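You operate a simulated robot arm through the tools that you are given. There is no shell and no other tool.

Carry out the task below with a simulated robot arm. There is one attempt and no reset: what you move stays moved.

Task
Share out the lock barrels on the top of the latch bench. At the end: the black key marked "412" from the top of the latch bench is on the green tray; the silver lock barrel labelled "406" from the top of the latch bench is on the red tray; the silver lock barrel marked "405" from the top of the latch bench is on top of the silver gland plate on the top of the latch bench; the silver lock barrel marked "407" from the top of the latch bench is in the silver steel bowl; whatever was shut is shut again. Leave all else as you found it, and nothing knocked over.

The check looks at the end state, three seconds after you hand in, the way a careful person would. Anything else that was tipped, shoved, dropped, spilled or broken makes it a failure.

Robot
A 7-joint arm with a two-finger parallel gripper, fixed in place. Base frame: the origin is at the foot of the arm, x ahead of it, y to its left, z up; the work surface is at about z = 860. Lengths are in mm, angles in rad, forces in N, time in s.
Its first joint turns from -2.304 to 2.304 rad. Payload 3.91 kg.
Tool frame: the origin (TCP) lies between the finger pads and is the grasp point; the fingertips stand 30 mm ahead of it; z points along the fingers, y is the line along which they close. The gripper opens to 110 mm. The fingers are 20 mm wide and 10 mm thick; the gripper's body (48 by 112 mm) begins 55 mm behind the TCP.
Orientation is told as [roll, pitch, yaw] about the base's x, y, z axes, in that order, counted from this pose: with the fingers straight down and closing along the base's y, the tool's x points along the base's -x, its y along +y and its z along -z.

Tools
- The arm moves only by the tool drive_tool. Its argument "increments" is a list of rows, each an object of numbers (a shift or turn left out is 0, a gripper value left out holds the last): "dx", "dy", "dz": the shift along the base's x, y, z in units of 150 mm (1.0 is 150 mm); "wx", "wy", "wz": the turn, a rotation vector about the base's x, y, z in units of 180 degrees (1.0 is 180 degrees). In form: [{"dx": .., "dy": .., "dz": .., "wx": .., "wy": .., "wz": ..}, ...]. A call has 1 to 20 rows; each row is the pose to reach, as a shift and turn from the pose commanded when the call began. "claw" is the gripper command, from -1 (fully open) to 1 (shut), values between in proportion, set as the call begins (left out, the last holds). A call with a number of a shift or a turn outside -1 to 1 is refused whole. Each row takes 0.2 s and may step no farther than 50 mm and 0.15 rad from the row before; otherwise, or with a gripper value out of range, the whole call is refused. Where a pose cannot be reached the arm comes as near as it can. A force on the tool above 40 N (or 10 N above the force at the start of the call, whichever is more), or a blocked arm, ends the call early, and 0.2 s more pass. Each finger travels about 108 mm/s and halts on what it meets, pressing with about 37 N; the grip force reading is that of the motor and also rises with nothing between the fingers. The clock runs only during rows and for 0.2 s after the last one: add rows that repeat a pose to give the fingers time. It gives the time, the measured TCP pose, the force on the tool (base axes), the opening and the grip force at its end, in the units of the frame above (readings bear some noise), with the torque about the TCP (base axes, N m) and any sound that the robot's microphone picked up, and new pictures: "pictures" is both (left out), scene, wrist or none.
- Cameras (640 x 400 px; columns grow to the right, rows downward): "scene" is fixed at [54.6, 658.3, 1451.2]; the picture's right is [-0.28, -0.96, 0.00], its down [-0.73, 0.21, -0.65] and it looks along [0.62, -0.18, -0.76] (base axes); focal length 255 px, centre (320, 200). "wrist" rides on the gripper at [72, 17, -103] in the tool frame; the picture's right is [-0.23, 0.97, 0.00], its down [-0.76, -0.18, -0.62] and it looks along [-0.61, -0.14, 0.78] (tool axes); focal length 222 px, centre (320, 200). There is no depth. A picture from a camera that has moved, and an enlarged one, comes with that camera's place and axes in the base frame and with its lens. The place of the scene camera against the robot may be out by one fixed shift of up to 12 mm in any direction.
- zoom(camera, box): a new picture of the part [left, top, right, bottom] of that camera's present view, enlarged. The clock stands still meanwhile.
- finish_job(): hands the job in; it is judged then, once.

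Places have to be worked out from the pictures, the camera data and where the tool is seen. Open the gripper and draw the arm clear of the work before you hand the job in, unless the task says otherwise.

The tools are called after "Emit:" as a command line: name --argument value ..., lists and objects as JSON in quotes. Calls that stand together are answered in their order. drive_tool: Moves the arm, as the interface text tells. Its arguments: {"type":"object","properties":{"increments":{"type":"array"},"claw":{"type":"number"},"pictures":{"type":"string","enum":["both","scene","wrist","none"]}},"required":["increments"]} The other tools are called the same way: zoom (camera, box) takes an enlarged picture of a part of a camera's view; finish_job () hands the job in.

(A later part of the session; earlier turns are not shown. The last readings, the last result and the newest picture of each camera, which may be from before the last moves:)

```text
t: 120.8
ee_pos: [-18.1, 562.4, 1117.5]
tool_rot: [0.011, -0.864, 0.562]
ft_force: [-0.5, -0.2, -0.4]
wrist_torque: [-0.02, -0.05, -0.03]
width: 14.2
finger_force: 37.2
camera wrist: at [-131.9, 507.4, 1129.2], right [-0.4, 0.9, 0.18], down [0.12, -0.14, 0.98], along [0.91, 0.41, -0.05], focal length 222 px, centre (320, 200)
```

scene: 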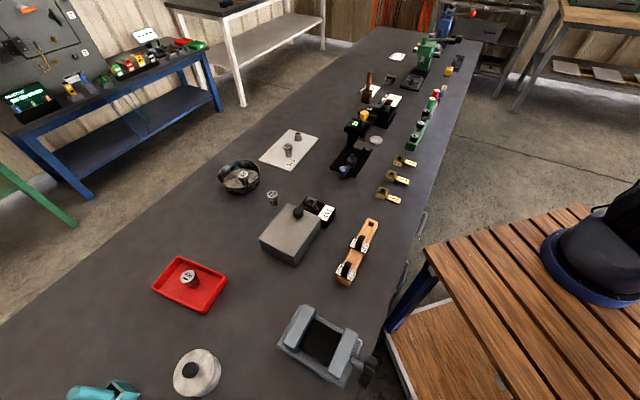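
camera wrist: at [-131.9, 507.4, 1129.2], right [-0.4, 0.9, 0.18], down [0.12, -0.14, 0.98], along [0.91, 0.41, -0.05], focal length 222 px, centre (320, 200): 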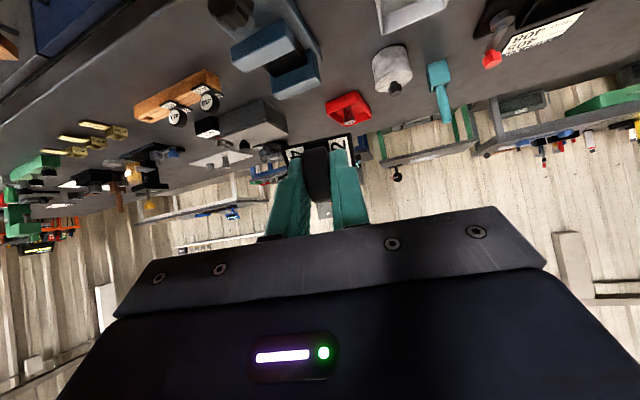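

The offset stayed constant, so it was only bookkeeping after the block; the arm itself is fine. I'll go back to the azimuth 0.2 rad / 60° pose, which keeps the elbow clear of the bench, and descend again as before.

Emit:
drive_tool --increments '[{"dx": 0.05, "dy": -0.17, "wz": -0.0385}, {"dx": 0.1, "dy": -0.34, "wz": -0.077}, {"dx": 0.149, "dy": -0.505, "wz": -0.1156}, {"dx": 0.149, "dy": -0.505, "wz": -0.1156}]' --pictures "none"

Emit:
drive_tool --increments '[{"wx": 0.0058, "wy": -0.0286}, {"wx": 0.0116, "wy": -0.0571}, {"wx": 0.0116, "wy": -0.0571}]' --pictures "both"

```text
t: 121.8
ee_pos: [5.5, 486.4, 1118.2]
tool_rot: [0.011, -0.864, 0.2]
ft_force: [0.2, 0.1, -0.4]
wrist_torque: [0.01, 0.02, 0.0]
width: 14.1
finger_force: 36.9
```

```text
t: 122.6
ee_pos: [4.9, 484.6, 1117.6]
tool_rot: [0.01, -1.048, 0.199]
ft_force: [0.5, 0.0, -0.3]
wrist_torque: [-0.02, 0.02, -0.04]
width: 14.0
finger_force: 36.7
camera wrist: at [-120.5, 475.4, 1106.4], right [-0.09, 0.98, 0.2], down [-0.12, -0.21, 0.97], along [0.99, 0.06, 0.13], focal length 222 px, centre (320, 200)
```

scene: 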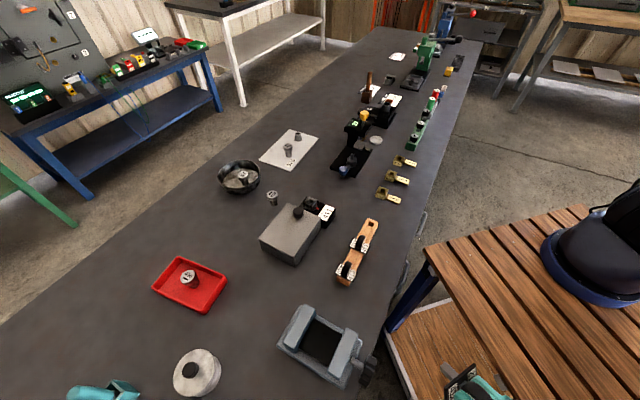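
wrist: 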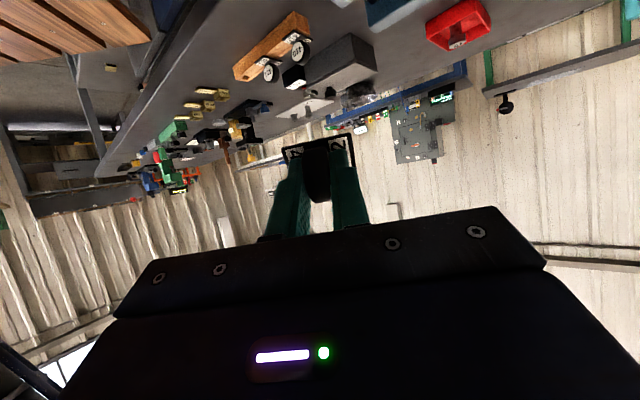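

Orientation set. Descending again in the gap.

Emit:
drive_tool --increments '[{"dz": -0.25}, {"dz": -0.5}, {"dz": -0.75}, {"dz": -1.0}]' --pictures "none"

Emit:
drive_tool --increments '[{"dz": -0.25}, {"dz": -0.5}, {"dz": -0.75}, {"dz": -1.0}]' --pictures "scene"

Emit:
drive_tool --increments '[{"dz": -0.25}, {"dz": -0.5}, {"dz": -0.75}, {"dz": -1.0}]' --pictures "scene"

Emit:
drive_tool --increments '[{"dz": -0.25}, {"dz": -0.5}, {"dz": -0.75}, {"dz": -1.0}]' --pictures "both"

```text
t: 123.6
ee_pos: [5.6, 484.2, 968.8]
tool_rot: [0.01, -1.048, 0.199]
ft_force: [-1.0, -0.5, -0.6]
wrist_torque: [0.01, 0.0, 0.02]
width: 14.1
finger_force: 36.7
```

```text
t: 124.6
ee_pos: [5.3, 484.1, 817.9]
tool_rot: [0.011, -1.045, 0.201]
ft_force: [0.0, -0.5, -0.7]
wrist_torque: [0.03, 0.01, -0.02]
width: 13.9
finger_force: 37.2
```

scene: 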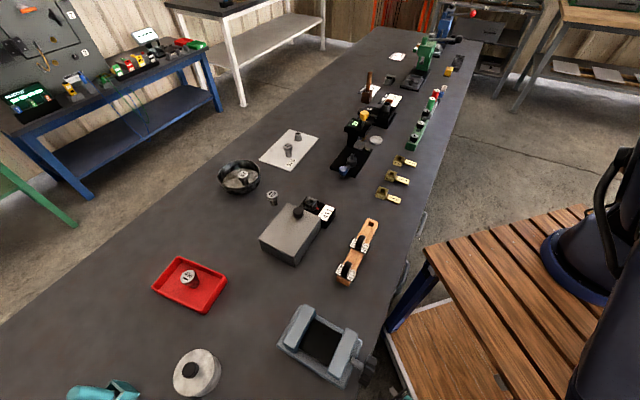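

```text
t: 125.6
ee_pos: [5.1, 484.1, 668.3]
tool_rot: [0.011, -1.047, 0.199]
ft_force: [0.1, 1.0, -0.6]
wrist_torque: [-0.01, 0.02, 0.02]
width: 14.0
finger_force: 37.0
```

scene: 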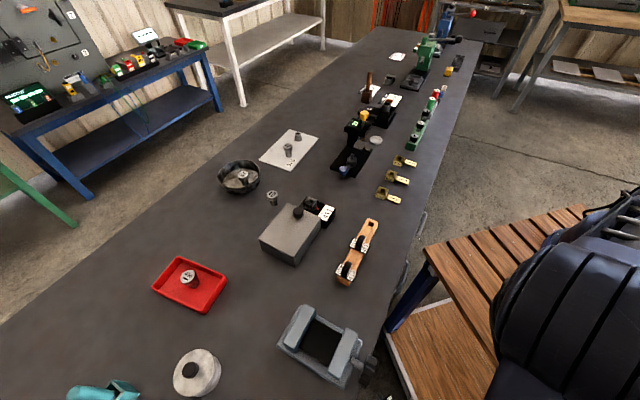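

```text
t: 126.6
ee_pos: [5.0, 483.8, 517.5]
tool_rot: [0.012, -1.048, 0.198]
ft_force: [-0.2, 0.5, -0.9]
wrist_torque: [-0.02, -0.02, 0.02]
width: 13.9
finger_force: 37.0
camera wrist: at [-121.8, 473.6, 506.4], right [-0.09, 0.98, 0.2], down [-0.12, -0.21, 0.97], along [0.99, 0.06, 0.13], focal length 222 px, centre (320, 200)
```

scene: 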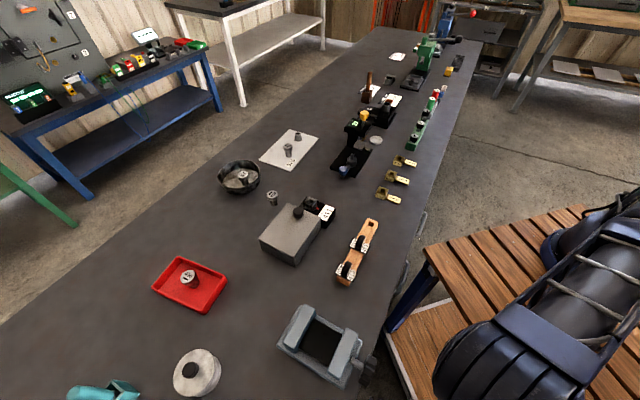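
wrist: 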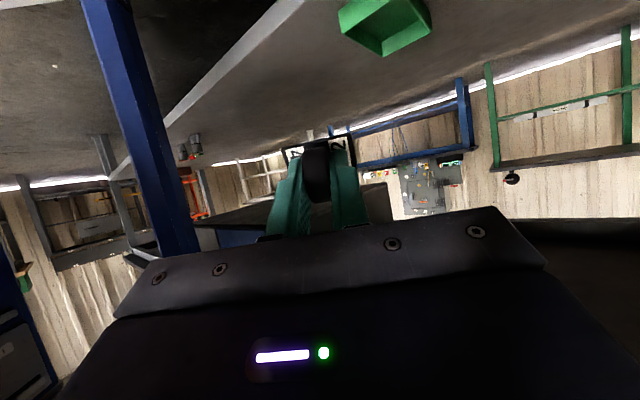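

Same good posture as before. Moving mostly outward (+y) first, then +x, in small steps with pictures.

Emit:
drive_tool --increments '[{"dx": 0.067, "dy": 0.167, "dz": -0.067}, {"dx": 0.133, "dy": 0.333, "dz": -0.133}, {"dx": 0.2, "dy": 0.5, "dz": -0.2}, {"dx": 0.267, "dy": 0.667, "dz": -0.267}, {"dx": 0.267, "dy": 0.667, "dz": -0.267}]' --pictures "both"

Emit:
zoom --camera "scene" --box '[340, 200, 640, 400]'

```text
t: 127.8
ee_pos: [44.8, 584.0, 478.0]
tool_rot: [0.01, -1.046, 0.2]
ft_force: [0.2, -0.3, -0.1]
wrist_torque: [-0.02, 0.01, 0.01]
width: 14.0
finger_force: 37.2
camera wrist: at [-80.6, 575.0, 467.1], right [-0.09, 0.98, 0.2], down [-0.12, -0.21, 0.97], along [0.99, 0.06, 0.13], focal length 222 px, centre (320, 200)
```

scene: 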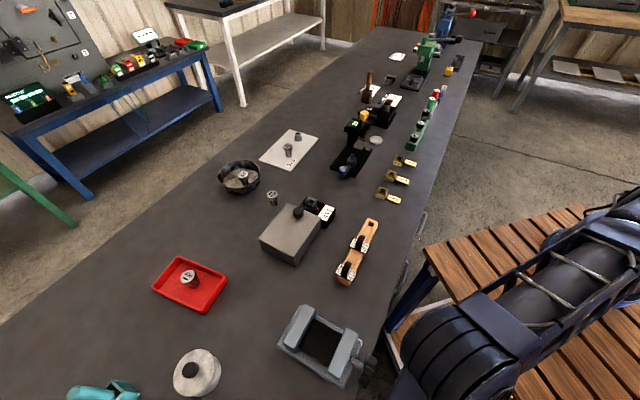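
wrist: 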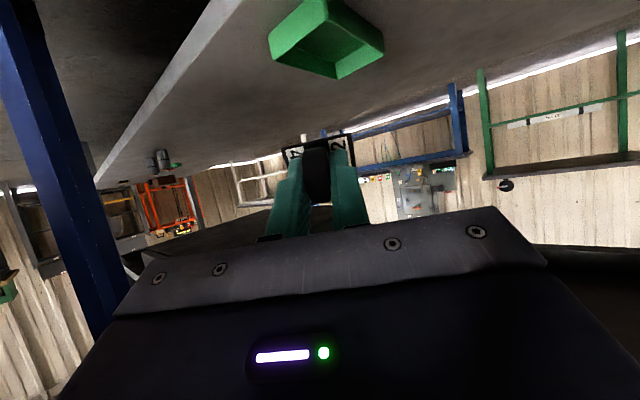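

```text
2.00 times, centred on (490, 300) of scene
camera zoom: at [54.6, 658.3, 1451.2], right [-0.28, -0.96, 0.0], down [-0.73, 0.21, -0.65], along [0.62, -0.18, -0.76], focal length 511 px, centre (-20, 0)
```

zoom: 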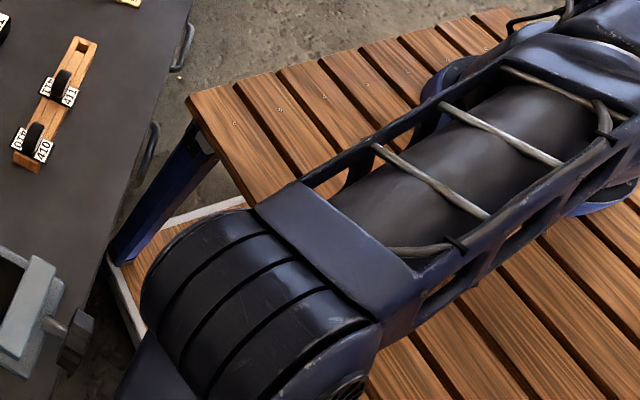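

Clear and on target. Next step: +75 x, +40 y, −50 z.

Emit:
drive_tool --increments '[{"dx": 0.125, "dy": 0.067, "dz": -0.083}, {"dx": 0.25, "dy": 0.133, "dz": -0.167}, {"dx": 0.375, "dy": 0.2, "dz": -0.25}, {"dx": 0.5, "dy": 0.267, "dz": -0.333}, {"dx": 0.5, "dy": 0.267, "dz": -0.333}]' --pictures "both"

Emit:
zoom --camera "scene" --box '[340, 200, 640, 400]'

```text
t: 129.2
ee_pos: [90.8, 627.1, 437.6]
tool_rot: [0.032, -1.041, 0.213]
ft_force: [0.3, 0.6, -1.5]
wrist_torque: [0.02, 0.03, 0.0]
width: 14.3
finger_force: 36.9
stopped in row 5: the arm was blocked; the commanded pose is now the measured one
camera wrist: at [-35.3, 613.5, 426.8], right [-0.12, 0.97, 0.21], down [-0.1, -0.23, 0.97], along [0.99, 0.1, 0.13], focal length 222 px, centre (320, 200)
```

scene: 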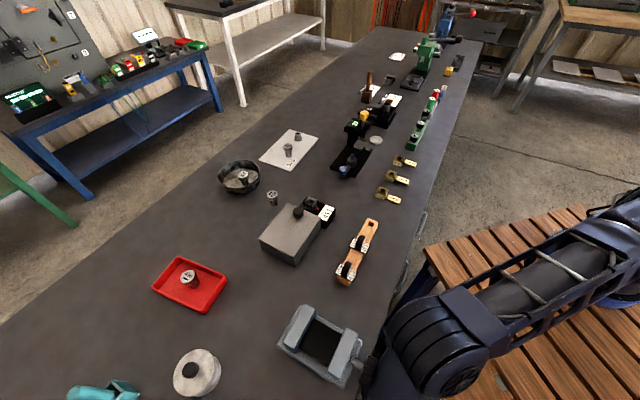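
wrist: 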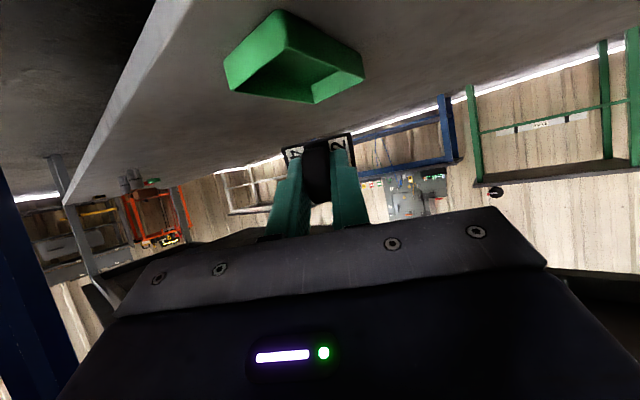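

```text
2.00 times, centred on (490, 300) of scene
camera zoom: at [54.6, 658.3, 1451.2], right [-0.28, -0.96, 0.0], down [-0.73, 0.21, -0.65], along [0.62, -0.18, -0.76], focal length 511 px, centre (-20, 0)
```

zoom: 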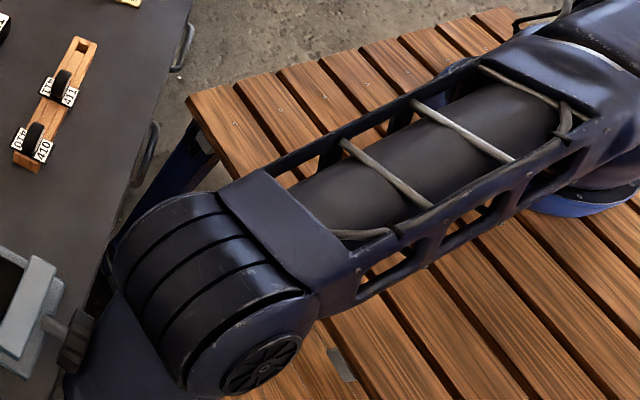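

Blocked again at the same elbow position beside the vise knob, so I back off immediately and check the vise.

Emit:
drive_tool --increments '[{"dx": -0.1, "dy": -0.09, "dz": 0.09}, {"dx": -0.2, "dy": -0.18, "dz": 0.18}, {"dx": -0.31, "dy": -0.29, "dz": 0.27}, {"dx": -0.31, "dy": -0.29, "dz": 0.27}]' --pictures "both"

Emit:
zoom --camera "scene" --box '[270, 270, 450, 400]'

```text
t: 130.2
ee_pos: [53.6, 583.4, 476.5]
tool_rot: [0.028, -1.04, 0.208]
ft_force: [0.6, 0.3, 0.1]
wrist_torque: [-0.01, -0.01, -0.01]
width: 14.2
finger_force: 36.8
camera wrist: at [-72.2, 572.1, 465.0], right [-0.11, 0.97, 0.21], down [-0.11, -0.22, 0.97], along [0.99, 0.09, 0.13], focal length 222 px, centre (320, 200)
```

scene: 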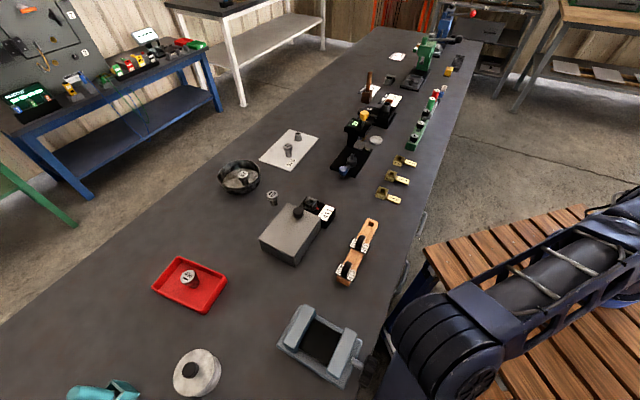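
wrist: 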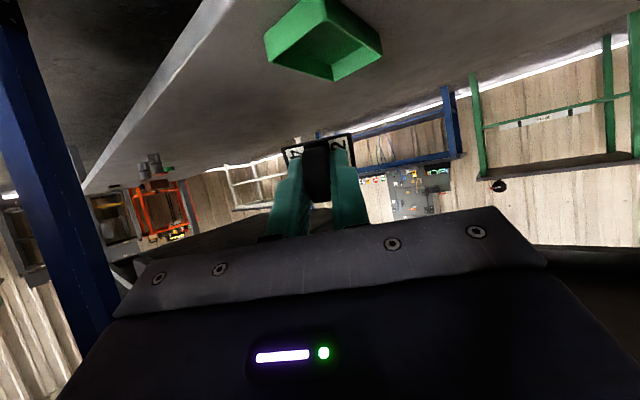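

```text
3.08 times, centred on (360, 335) of scene
camera zoom: at [54.6, 658.3, 1451.2], right [-0.28, -0.96, 0.0], down [-0.73, 0.21, -0.65], along [0.62, -0.18, -0.76], focal length 786 px, centre (197, -215)
```

zoom: 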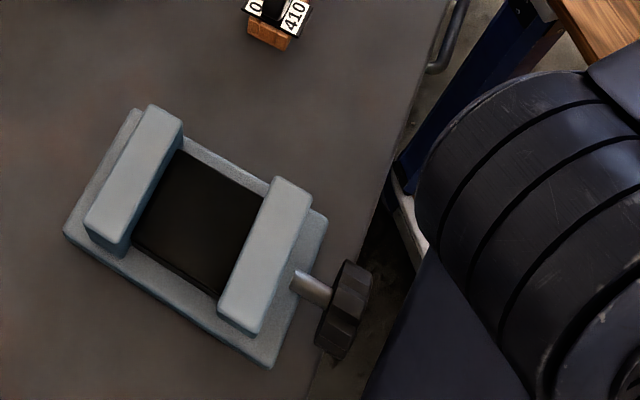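

The vise may have shifted by a hair. Zooming with the same boxes as before to compare exactly.

Emit:
zoom --camera "scene" --box '[330, 320, 430, 400]'

Emit:
zoom --camera "scene" --box '[300, 290, 480, 400]'

```text
5.00 times, centred on (380, 360) of scene
camera zoom: at [54.6, 658.3, 1451.2], right [-0.28, -0.96, 0.0], down [-0.73, 0.21, -0.65], along [0.62, -0.18, -0.76], focal length 1277 px, centre (20, -600)
```

zoom: 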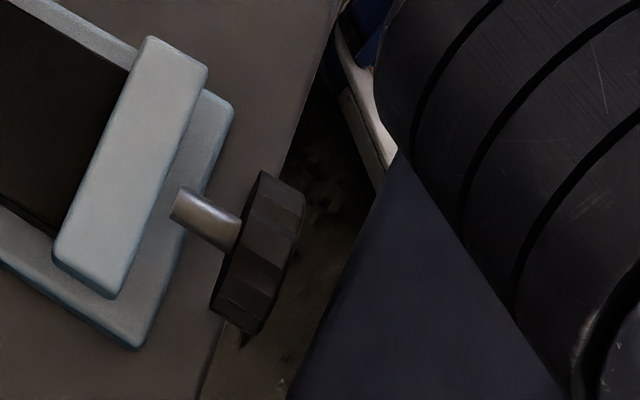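

```text
3.56 times, centred on (390, 345) of scene
camera zoom: at [54.6, 658.3, 1451.2], right [-0.28, -0.96, 0.0], down [-0.73, 0.21, -0.65], along [0.62, -0.18, -0.76], focal length 908 px, centre (71, -316)
```

zoom: 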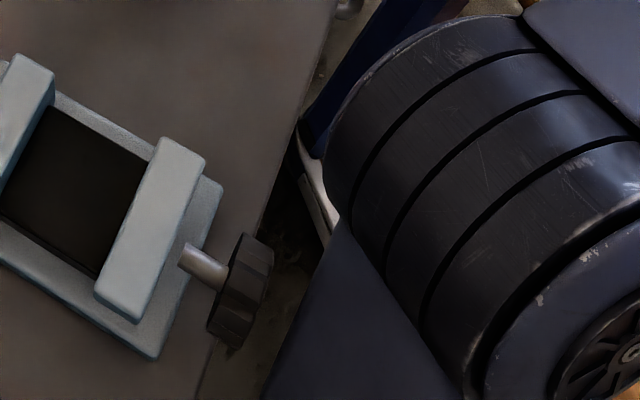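

Comparing pictures, the vise's moving jaw crept about 2 mm during that last contact (knob slightly turned); I must not touch it again. Retreating from the shelf and up out of the gap to reset the arm posture.

Emit:
drive_tool --increments '[{"dx": -0.08, "dy": -0.165, "dz": 0.07}, {"dx": -0.16, "dy": -0.33, "dz": 0.14}, {"dx": -0.24, "dy": -0.495, "dz": 0.2}, {"dx": -0.33, "dy": -0.66, "dz": 0.27}]' --pictures "none"

Emit:
drive_tool --increments '[{"dz": 0.25}, {"dz": 0.5}, {"dz": 0.75}, {"dz": 1.0}]' --pictures "none"

Emit:
drive_tool --increments '[{"dz": 0.25}, {"dz": 0.5}, {"dz": 0.75}, {"dz": 1.0}]' --pictures "none"

Emit:
drive_tool --increments '[{"dz": 0.25}, {"dz": 0.5}, {"dz": 0.75}, {"dz": 1.0}]' --pictures "none"

Emit:
drive_tool --increments '[{"dz": 0.25}, {"dz": 0.5}, {"dz": 0.75}, {"dz": 1.0}]' --pictures "both"

```text
t: 131.2
ee_pos: [3.7, 487.2, 515.3]
tool_rot: [0.026, -1.042, 0.21]
ft_force: [0.0, 0.0, -0.4]
wrist_torque: [-0.02, -0.03, 0.02]
width: 14.2
finger_force: 36.8
```

```text
t: 132.2
ee_pos: [4.1, 486.5, 668.8]
tool_rot: [0.026, -1.042, 0.21]
ft_force: [0.2, -0.9, -1.2]
wrist_torque: [-0.01, 0.02, 0.04]
width: 14.3
finger_force: 36.8
```

```text
t: 133.2
ee_pos: [5.2, 485.2, 817.2]
tool_rot: [0.024, -1.043, 0.21]
ft_force: [0.6, -0.1, 0.2]
wrist_torque: [-0.04, 0.02, 0.0]
width: 14.2
finger_force: 37.0
```

```text
t: 134.2
ee_pos: [3.4, 487.8, 966.9]
tool_rot: [0.027, -1.04, 0.209]
ft_force: [0.8, 0.1, -1.1]
wrist_torque: [0.02, -0.01, 0.01]
width: 14.1
finger_force: 36.9
```

```text
t: 135.2
ee_pos: [1.6, 486.1, 1115.2]
tool_rot: [0.026, -1.043, 0.21]
ft_force: [0.7, 0.6, -0.5]
wrist_torque: [-0.04, 0.02, -0.03]
width: 14.1
finger_force: 37.6
camera wrist: at [-123.8, 472.2, 1105.4], right [-0.11, 0.97, 0.21], down [-0.11, -0.22, 0.97], along [0.99, 0.09, 0.13], focal length 222 px, centre (320, 200)
```

scene: 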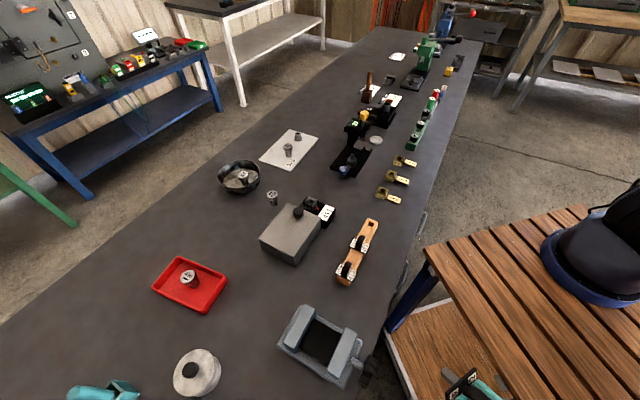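
wrist: 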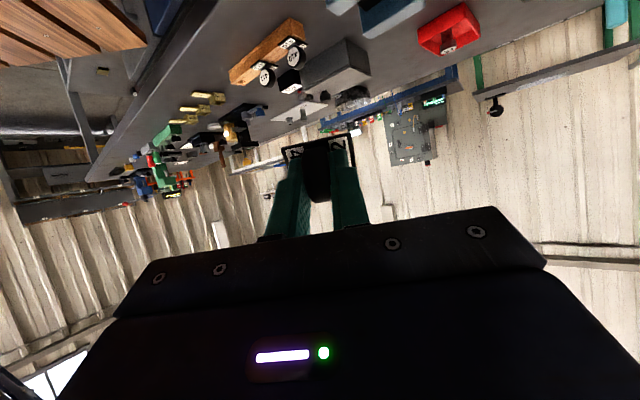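

Out of the gap. With nothing obstructing, I'll take a precise look at the vise.

Emit:
zoom --camera "scene" --box '[270, 290, 390, 400]'

Emit:
zoom --camera "scene" --box '[60, 240, 380, 400]'

Emit:
zoom --camera "scene" --box '[330, 320, 430, 400]'

```text
3.64 times, centred on (330, 345) of scene
camera zoom: at [54.6, 658.3, 1451.2], right [-0.28, -0.96, 0.0], down [-0.73, 0.21, -0.65], along [0.62, -0.18, -0.76], focal length 929 px, centre (284, -327)
```

zoom: 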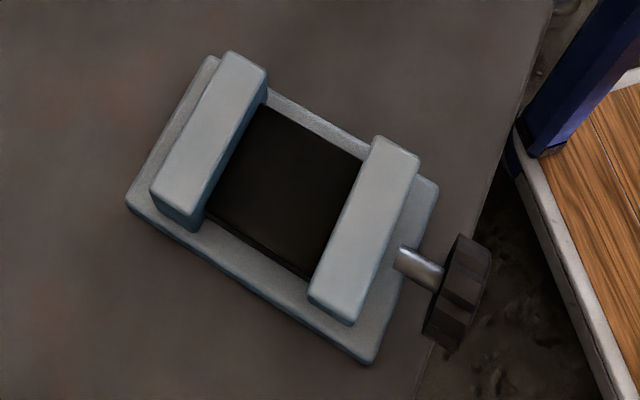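

```text
2.00 times, centred on (220, 320) of scene
camera zoom: at [54.6, 658.3, 1451.2], right [-0.28, -0.96, 0.0], down [-0.73, 0.21, -0.65], along [0.62, -0.18, -0.76], focal length 511 px, centre (520, -40)
```

zoom: 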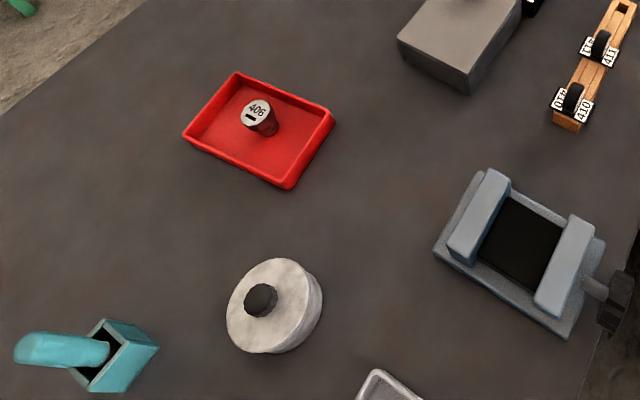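

```text
5.00 times, centred on (380, 360) of scene
camera zoom: at [54.6, 658.3, 1451.2], right [-0.28, -0.96, 0.0], down [-0.73, 0.21, -0.65], along [0.62, -0.18, -0.76], focal length 1277 px, centre (20, -600)
```

zoom: 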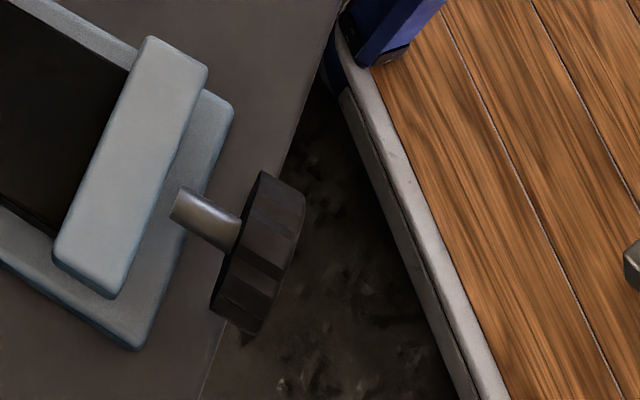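

The change is tiny (~2 mm of jaw travel). Now resetting the arm posture: levelling the tool while moving outward over the bench, high above everything, key still gripped.

Emit:
drive_tool --increments '[{"dx": 0.083, "dy": 0.025, "wx": -0.0064, "wy": 0.0269}, {"dx": 0.167, "dy": 0.05, "wx": -0.0129, "wy": 0.0538}, {"dx": 0.25, "dy": 0.075, "wx": -0.0193, "wy": 0.0807}, {"dx": 0.333, "dy": 0.1, "wx": -0.0257, "wy": 0.1076}, {"dx": 0.417, "dy": 0.125, "wx": -0.0322, "wy": 0.1345}, {"dx": 0.5, "dy": 0.15, "wx": -0.0386, "wy": 0.1614}, {"dx": 0.583, "dy": 0.175, "wx": -0.045, "wy": 0.1882}, {"dx": 0.667, "dy": 0.2, "wx": -0.0515, "wy": 0.2151}, {"dx": 0.75, "dy": 0.225, "wx": -0.0579, "wy": 0.242}, {"dx": 0.833, "dy": 0.25, "wx": -0.0643, "wy": 0.2689}, {"dx": 0.917, "dy": 0.275, "wx": -0.0708, "wy": 0.2958}, {"dx": 1.0, "dy": 0.3, "wx": -0.0772, "wy": 0.3227}, {"dx": 1.0, "dy": 0.3, "wx": -0.0772, "wy": 0.3227}]' --pictures "both"

```text
t: 138.0
ee_pos: [153.2, 531.4, 1115.7]
tool_rot: [0.006, 0.002, 0.222]
ft_force: [-0.1, -0.2, -0.9]
wrist_torque: [0.01, -0.01, 0.03]
width: 14.2
finger_force: 36.9
camera wrist: at [79.7, 531.5, 1218.7], right [0.01, 1.0, 0.0], down [0.78, -0.01, 0.62], along [0.62, 0.0, -0.78], focal length 222 px, centre (320, 200)
```

scene: 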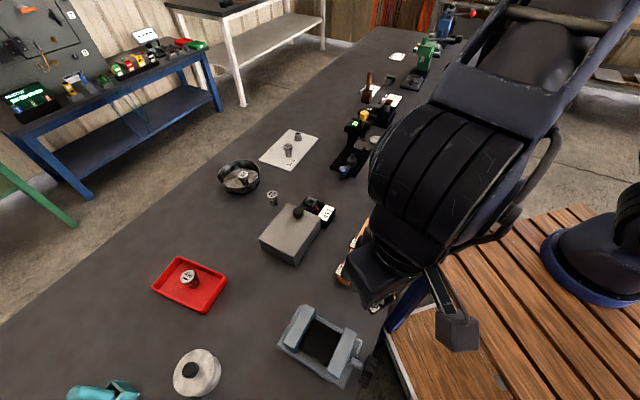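
wrist: 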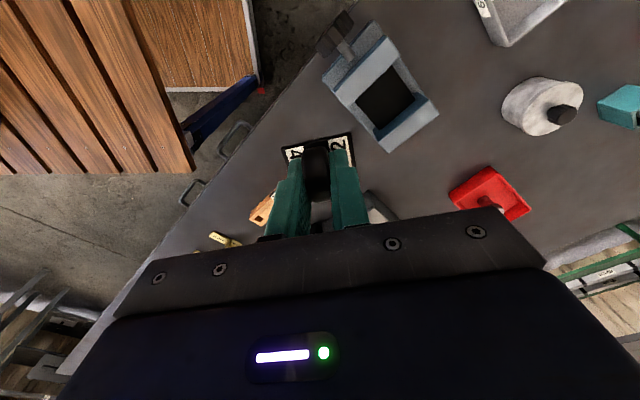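

Tool level again. Extending outward in four stages toward (705, 695, 1060), turning the yaw slightly on the way.

Emit:
drive_tool --increments '[{"dx": 0.23, "dy": 0.068, "dz": 0, "wz": 0.0082}, {"dx": 0.46, "dy": 0.137, "wz": 0.0163}, {"dx": 0.69, "dy": 0.205, "wz": 0.0245}, {"dx": 0.919, "dy": 0.273, "wz": 0.0326}]' --pictures "none"

Emit:
drive_tool --increments '[{"dx": 0.23, "dy": 0.068, "dz": 0, "wz": 0.0082}, {"dx": 0.46, "dy": 0.137, "wz": 0.0163}, {"dx": 0.69, "dy": 0.205, "wz": 0.0245}, {"dx": 0.919, "dy": 0.273, "wz": 0.0326}]' --pictures "none"

Emit:
drive_tool --increments '[{"dx": 0.23, "dy": 0.068, "dz": 0, "wz": 0.0082}, {"dx": 0.46, "dy": 0.137, "wz": 0.0163}, {"dx": 0.69, "dy": 0.205, "wz": 0.0245}, {"dx": 0.919, "dy": 0.273, "wz": 0.0326}]' --pictures "none"

Emit:
drive_tool --increments '[{"dx": 0.23, "dy": 0.068, "dz": -0.09, "wz": 0.0082}, {"dx": 0.46, "dy": 0.137, "dz": -0.18, "wz": 0.0163}, {"dx": 0.69, "dy": 0.205, "dz": -0.28, "wz": 0.0245}, {"dx": 0.919, "dy": 0.273, "dz": -0.37, "wz": 0.0326}, {"dx": 0.919, "dy": 0.273, "dz": -0.37, "wz": 0.0326}]' --pictures "both"

```text
t: 139.0
ee_pos: [291.9, 572.7, 1114.7]
tool_rot: [0.004, -0.002, 0.326]
ft_force: [-0.4, -0.3, 0.0]
wrist_torque: [-0.01, -0.03, 0.01]
width: 14.0
finger_force: 36.7
```

```text
t: 140.0
ee_pos: [431.2, 613.8, 1115.3]
tool_rot: [0.006, 0.0, 0.427]
ft_force: [-0.5, 0.5, 0.0]
wrist_torque: [0.0, 0.04, 0.01]
width: 14.1
finger_force: 37.4
```

```text
t: 141.0
ee_pos: [567.3, 654.9, 1116.6]
tool_rot: [0.005, 0.0, 0.531]
ft_force: [0.0, 0.0, -0.4]
wrist_torque: [0.02, -0.01, 0.03]
width: 14.4
finger_force: 37.3
```

```text
t: 142.2
ee_pos: [704.6, 694.8, 1060.9]
tool_rot: [0.006, -0.002, 0.634]
ft_force: [0.5, 0.2, 0.5]
wrist_torque: [0.04, 0.01, 0.04]
width: 13.9
finger_force: 37.1
camera wrist: at [637.2, 665.0, 1163.6], right [-0.39, 0.92, 0.0], down [0.72, 0.31, 0.62], along [0.57, 0.25, -0.78], focal length 222 px, centre (320, 200)
```

scene: 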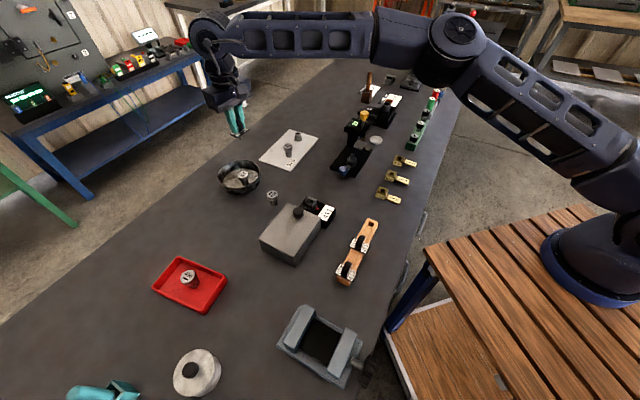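
wrist: 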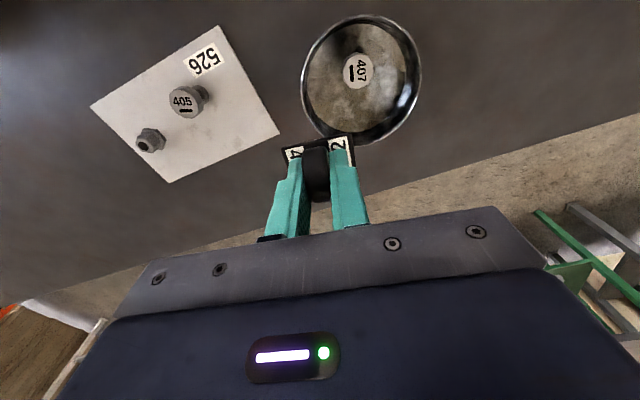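

The arm is nearly straight, so the elbow is back in plane. Returning along the same route as in the rehearsal.

Emit:
drive_tool --increments '[{"dx": -0.125, "dy": -0.178, "dz": 0.025}, {"dx": -0.25, "dy": -0.355, "dz": 0.05}, {"dx": -0.375, "dy": -0.533, "dz": 0.075}, {"dx": -0.5, "dy": -0.71, "dz": 0.1}]' --pictures "none"

Emit:
drive_tool --increments '[{"dx": -0.122, "dy": -0.178, "dz": 0.028}, {"dx": -0.245, "dy": -0.357, "dz": 0.055}, {"dx": -0.367, "dy": -0.535, "dz": 0.083}, {"dx": -0.489, "dy": -0.713, "dz": 0.11}]' --pictures "none"

Emit:
drive_tool --increments '[{"dx": -0.25, "dy": -0.1, "wz": 0.0125}, {"dx": -0.5, "dy": -0.2, "wz": 0.025}, {"dx": -0.75, "dy": -0.3, "wz": 0.0375}, {"dx": -1.0, "dy": -0.4, "wz": 0.05}]' --pictures "none"

Emit:
drive_tool --increments '[{"dx": -0.3, "dy": 0.03}, {"dx": -0.6, "dy": 0.06}, {"dx": -0.9, "dy": 0.09}, {"dx": -1.0, "dy": 0.1}]' --pictures "none"

Emit:
drive_tool --increments '[{"dx": -0.3, "dy": 0.03}, {"dx": -0.6, "dy": 0.06}, {"dx": -0.9, "dy": 0.09}, {"dx": -1.0, "dy": 0.1}]' --pictures "both"

```text
t: 143.2
ee_pos: [629.5, 590.0, 1074.3]
tool_rot: [0.005, 0.0, 0.632]
ft_force: [-0.9, 0.6, 0.2]
wrist_torque: [-0.04, -0.02, -0.01]
width: 14.5
finger_force: 36.9
```

```text
t: 144.2
ee_pos: [555.9, 481.8, 1093.2]
tool_rot: [0.004, 0.001, 0.63]
ft_force: [-0.6, -0.4, -0.4]
wrist_torque: [0.0, 0.0, -0.03]
width: 14.4
finger_force: 37.1
```

```text
t: 145.2
ee_pos: [406.1, 420.4, 1090.0]
tool_rot: [0.004, 0.002, 0.789]
ft_force: [0.6, -1.1, -0.9]
wrist_torque: [-0.02, 0.03, 0.05]
width: 14.4
finger_force: 37.0
```

```text
t: 146.2
ee_pos: [257.8, 436.4, 1089.8]
tool_rot: [0.006, 0.001, 0.79]
ft_force: [-0.4, -0.9, -0.3]
wrist_torque: [0.02, -0.01, 0.0]
width: 14.2
finger_force: 36.6
```

```text
t: 147.2
ee_pos: [104.5, 451.7, 1089.1]
tool_rot: [0.006, -0.001, 0.788]
ft_force: [0.0, -0.3, -1.1]
wrist_torque: [-0.05, 0.05, 0.01]
width: 14.0
finger_force: 37.2
camera wrist: at [42.5, 411.0, 1193.3], right [-0.53, 0.85, 0.0], down [0.67, 0.41, 0.62], along [0.52, 0.33, -0.78], focal length 222 px, centre (320, 200)
```

scene: 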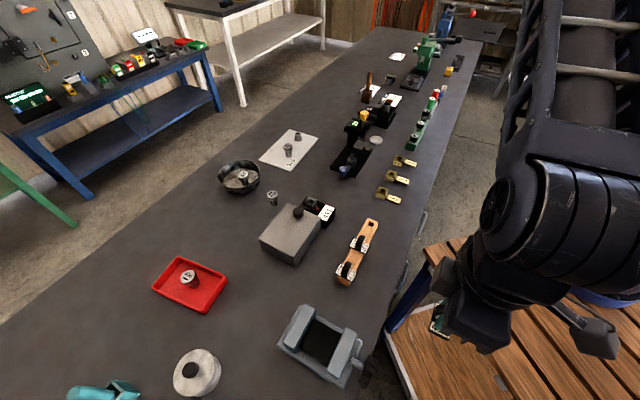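
wrist: 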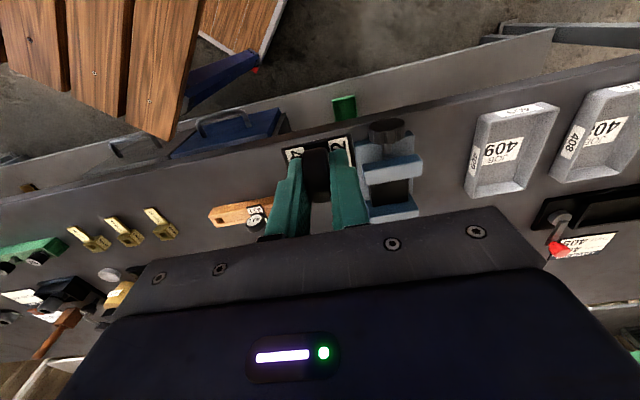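

Same pose as in the rehearsal. Continuing to the gap and down, checking the elbow position as I go.

Emit:
drive_tool --increments '[{"dx": -0.3, "dy": 0.0}, {"dx": -0.6, "dy": 0.0}, {"dx": -0.75, "dy": 0.0, "dz": -0.15}, {"dx": -0.75, "dy": 0.0, "dz": -0.45}, {"dx": -0.75, "dy": 0.0, "dz": -0.75}, {"dx": -0.75, "dy": 0.0, "dz": -1.0}]' --pictures "scene"

Emit:
drive_tool --increments '[{"dz": -0.2}, {"dz": -0.4}, {"dz": -0.6}, {"dz": -0.8}, {"dz": -1.0}]' --pictures "none"

Emit:
drive_tool --increments '[{"dz": -0.2}, {"dz": -0.4}, {"dz": -0.6}, {"dz": -0.8}, {"dz": -1.0}]' --pictures "none"

Emit:
drive_tool --increments '[{"dz": -0.2}, {"dz": -0.4}, {"dz": -0.6}, {"dz": -0.8}]' --pictures "both"

```text
t: 148.6
ee_pos: [-6.2, 452.5, 939.9]
tool_rot: [0.006, 0.0, 0.789]
ft_force: [-0.4, -0.6, -0.2]
wrist_torque: [0.01, 0.01, -0.01]
width: 14.2
finger_force: 37.0
```

scene: 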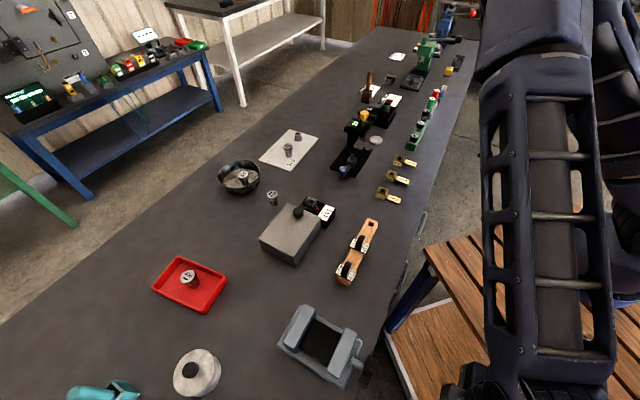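

```text
t: 149.8
ee_pos: [-7.8, 452.4, 792.3]
tool_rot: [0.006, 0.001, 0.789]
ft_force: [-0.2, 0.5, 0.4]
wrist_torque: [-0.02, 0.05, -0.02]
width: 14.2
finger_force: 37.1
```

```text
t: 151.0
ee_pos: [-6.2, 450.3, 641.3]
tool_rot: [0.005, 0.001, 0.79]
ft_force: [-0.2, 0.3, -0.9]
wrist_torque: [-0.01, 0.0, 0.0]
width: 14.3
finger_force: 37.2
```

```text
t: 152.0
ee_pos: [-9.8, 450.6, 521.4]
tool_rot: [0.005, 0.001, 0.79]
ft_force: [0.0, -0.1, -1.1]
wrist_torque: [-0.01, -0.01, 0.04]
width: 14.3
finger_force: 37.1
camera wrist: at [-71.1, 409.7, 623.9], right [-0.53, 0.85, 0.0], down [0.66, 0.41, 0.62], along [0.52, 0.33, -0.78], focal length 222 px, centre (320, 200)
```

scene: 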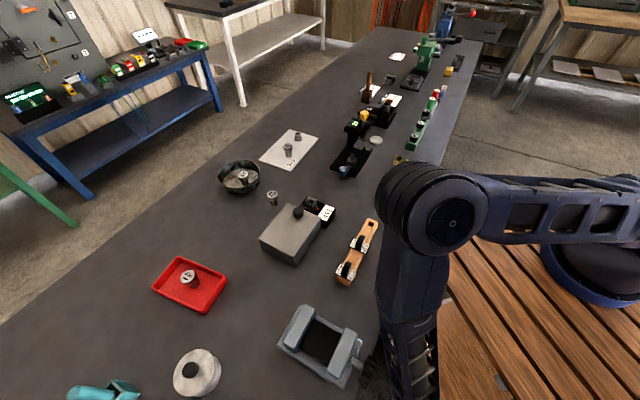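
wrist: 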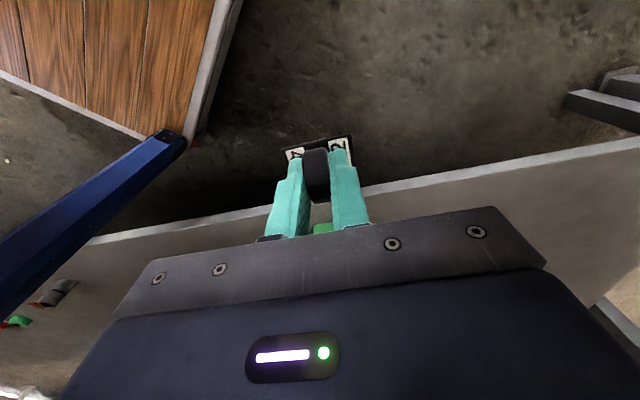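

The elbow is now leaning toward the bench, a worse posture than in the rehearsal. Turning the tool's yaw positively here should swing the elbow away from the bench (and bring the camera on top later), so I'll rotate in place step by step and watch.

Emit:
drive_tool --increments '[{"wz": 0.045}, {"wz": 0.09}, {"wz": 0.135}, {"wz": 0.18}, {"wz": 0.225}, {"wz": 0.27}, {"wz": 0.315}, {"wz": 0.36}, {"wz": 0.4}, {"wz": 0.4}]' --pictures "both"

```text
t: 154.2
ee_pos: [-7.1, 452.2, 521.3]
tool_rot: [0.006, 0.0, 2.047]
ft_force: [0.6, 0.0, -0.7]
wrist_torque: [0.0, 0.0, -0.01]
width: 14.2
finger_force: 37.1
camera wrist: at [13.1, 379.4, 623.9], right [-0.97, -0.24, 0.0], down [-0.19, 0.76, 0.62], along [-0.16, 0.6, -0.78], focal length 222 px, centre (320, 200)
```

scene: 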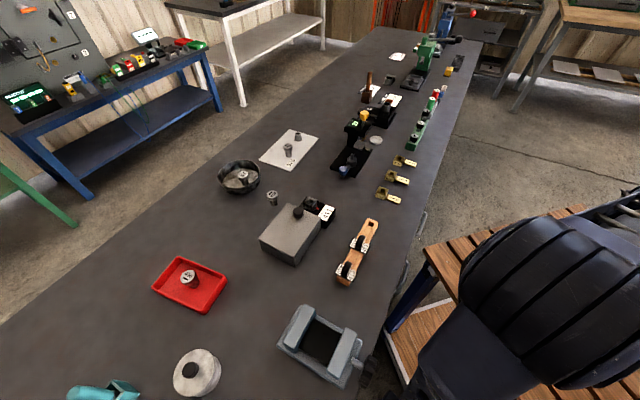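
wrist: 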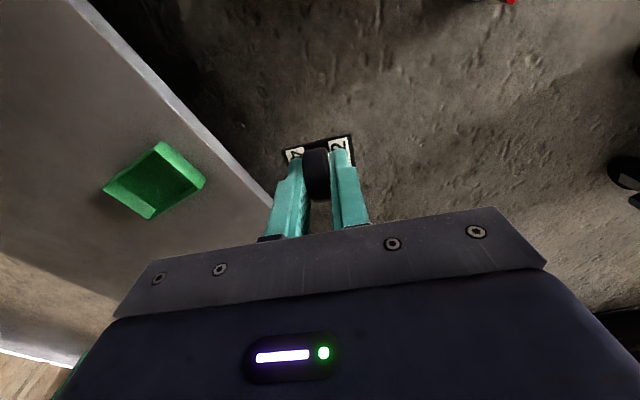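

That works: the elbow swung clearly away from the bench. Continuing the yaw rotation by another 1.26 rad.

Emit:
drive_tool --increments '[{"wz": 0.045}, {"wz": 0.09}, {"wz": 0.135}, {"wz": 0.18}, {"wz": 0.225}, {"wz": 0.27}, {"wz": 0.315}, {"wz": 0.36}, {"wz": 0.4}, {"wz": 0.4}]' --pictures "both"

```text
t: 156.4
ee_pos: [-7.5, 451.2, 521.1]
tool_rot: [0.005, 0.001, -2.981]
ft_force: [0.5, -0.2, -0.9]
wrist_torque: [0.0, 0.01, -0.01]
width: 14.1
finger_force: 36.6
camera wrist: at [68.0, 446.5, 624.5], right [-0.07, -1.0, 0.0], down [-0.78, 0.06, 0.62], along [-0.62, 0.04, -0.78], focal length 222 px, centre (320, 200)
```

scene: 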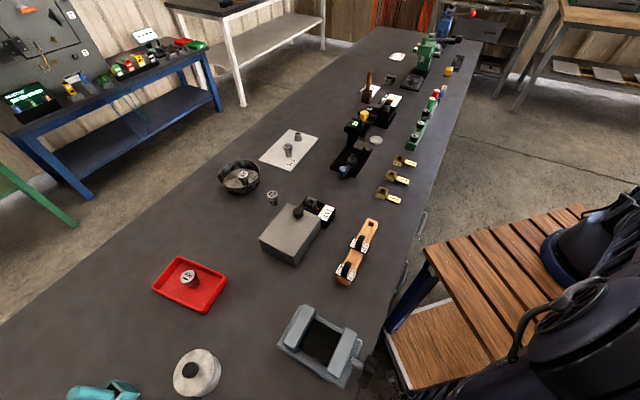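
wrist: 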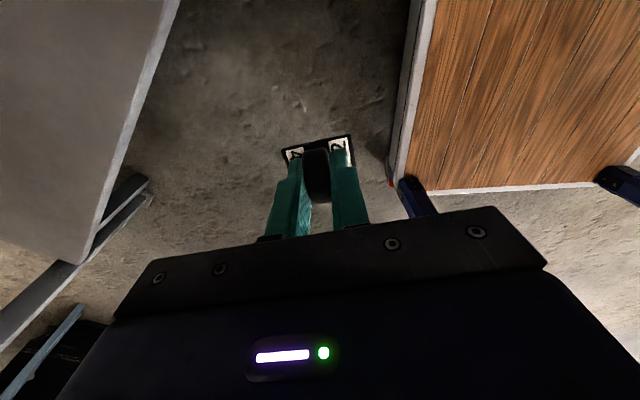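

The elbow is now as far from the bench as in the rehearsal start. Pivoting the tool outward (toward azimuth 0.16 rad) about the wrist, first 30°.

Emit:
drive_tool --increments '[{"dx": 0.1803, "dy": 0.0292, "dz": 0.012, "wx": 0.0067, "wy": -0.0411}, {"dx": 0.358, "dy": 0.058, "dz": 0.048, "wx": 0.0133, "wy": -0.0823}, {"dx": 0.5291, "dy": 0.0857, "dz": 0.107, "wx": 0.02, "wy": -0.1234}, {"dx": 0.691, "dy": 0.1119, "dz": 0.187, "wx": 0.0267, "wy": -0.1645}, {"dx": 0.691, "dy": 0.1119, "dz": 0.187, "wx": 0.0267, "wy": -0.1645}]' --pictures "both"

```text
t: 157.6
ee_pos: [96.0, 467.9, 550.4]
tool_rot: [0.006, 0.526, -2.98]
ft_force: [0.1, 0.5, -1.6]
wrist_torque: [0.0, 0.02, 0.0]
width: 14.0
finger_force: 36.8
camera wrist: at [109.8, 453.8, 675.8], right [-0.04, -0.99, -0.11], down [-0.99, 0.02, 0.16], along [-0.15, 0.12, -0.98], focal length 222 px, centre (320, 200)
```

scene: 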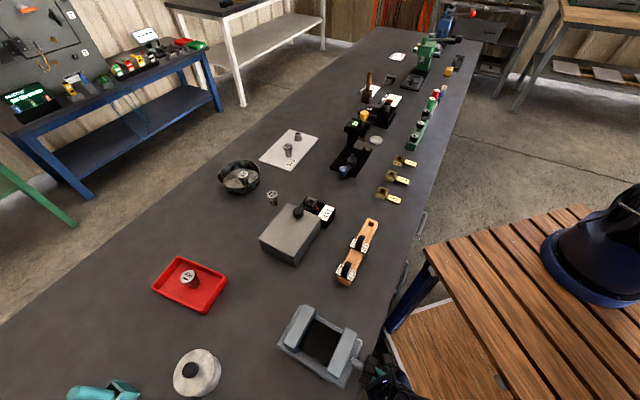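
wrist: 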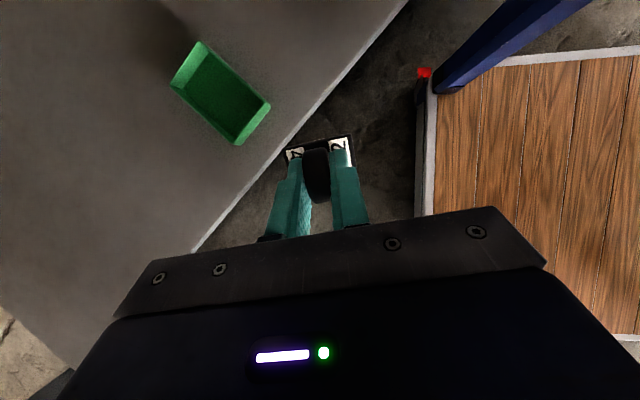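

The elbow is out of the way and the wrist camera now looks down on the tray from above. Increasing the tilt to 50°, then lowering to z≈450.

Emit:
drive_tool --increments '[{"dx": 0.1342, "dy": 0.0217, "dz": 0.09, "wx": 0.0059, "wy": -0.0366}, {"dx": 0.2573, "dy": 0.0417, "dz": 0.195, "wx": 0.0118, "wy": -0.0731}, {"dx": 0.3679, "dy": 0.0596, "dz": 0.313, "wx": 0.0178, "wy": -0.1097}, {"dx": 0.3679, "dy": 0.0596, "dz": 0.313, "wx": 0.0178, "wy": -0.1097}]' --pictures "none"

Emit:
drive_tool --increments '[{"dz": -0.2}, {"dz": -0.4}, {"dz": -0.6}, {"dz": -0.8}, {"dz": -0.98}]' --pictures "both"

```text
t: 158.6
ee_pos: [152.1, 477.1, 597.2]
tool_rot: [0.004, 0.874, -2.98]
ft_force: [-1.4, 0.3, -1.1]
wrist_torque: [-0.01, 0.05, -0.01]
width: 14.2
finger_force: 37.0
```

```text
t: 159.8
ee_pos: [154.0, 476.8, 449.3]
tool_rot: [0.004, 0.871, -2.98]
ft_force: [-0.5, 0.5, 0.0]
wrist_torque: [0.02, 0.01, -0.03]
width: 14.2
finger_force: 37.2
camera wrist: at [124.4, 454.8, 570.4], right [0.01, -0.99, -0.17], down [-0.98, 0.02, -0.18], along [0.19, 0.17, -0.97], focal length 222 px, centre (320, 200)
```

scene: 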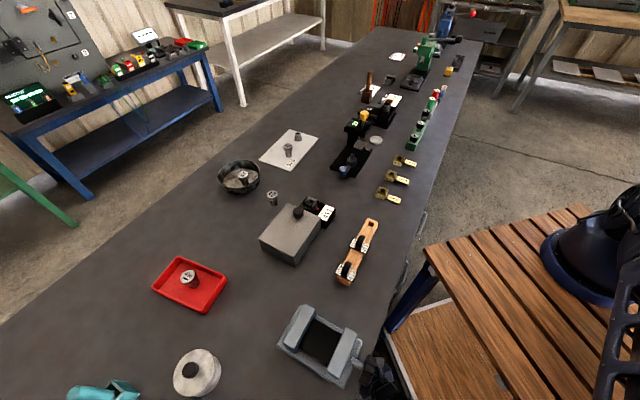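
wrist: 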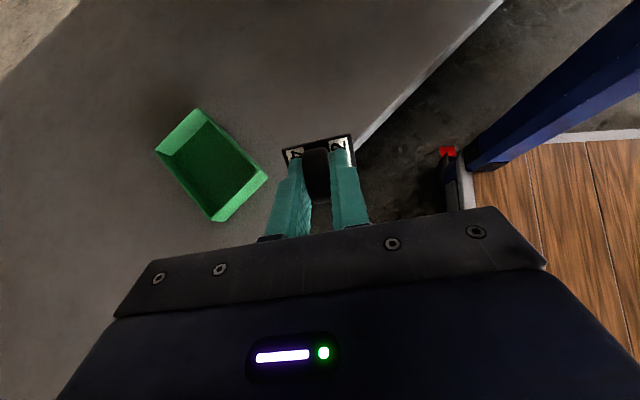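

Elbow far from the bench, tray visible to the side. Moving sideways (+120 y, +45 x, −30 z) over toward the tray.

Emit:
drive_tool --increments '[{"dx": 0.075, "dy": 0.2, "dz": -0.05}, {"dx": 0.15, "dy": 0.4, "dz": -0.1}, {"dx": 0.225, "dy": 0.6, "dz": -0.15}, {"dx": 0.3, "dy": 0.8, "dz": -0.2}, {"dx": 0.3, "dy": 0.8, "dz": -0.2}]' --pictures "both"

```text
t: 161.0
ee_pos: [197.0, 596.5, 419.7]
tool_rot: [0.002, 0.872, -2.981]
ft_force: [-0.1, -0.1, -0.4]
wrist_torque: [-0.01, 0.0, 0.01]
width: 14.0
finger_force: 37.0
camera wrist: at [167.5, 575.8, 540.1], right [0.01, -0.99, -0.17], down [-0.98, 0.02, -0.18], along [0.19, 0.17, -0.97], focal length 222 px, centre (320, 200)
```

scene: 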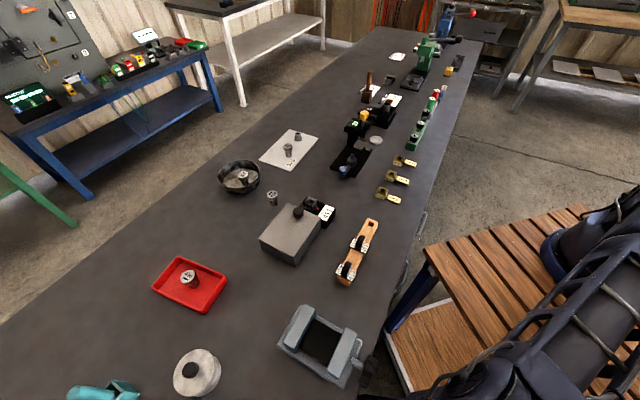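
wrist: 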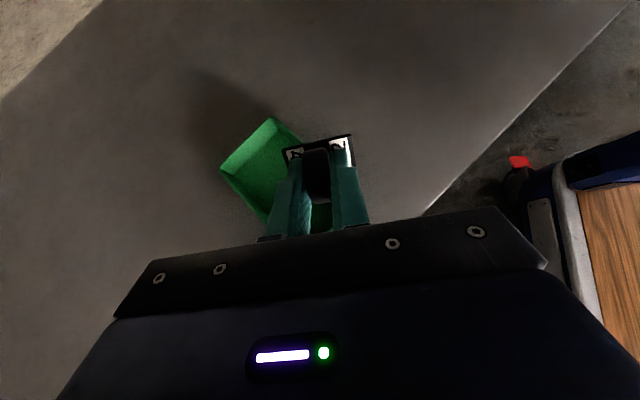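

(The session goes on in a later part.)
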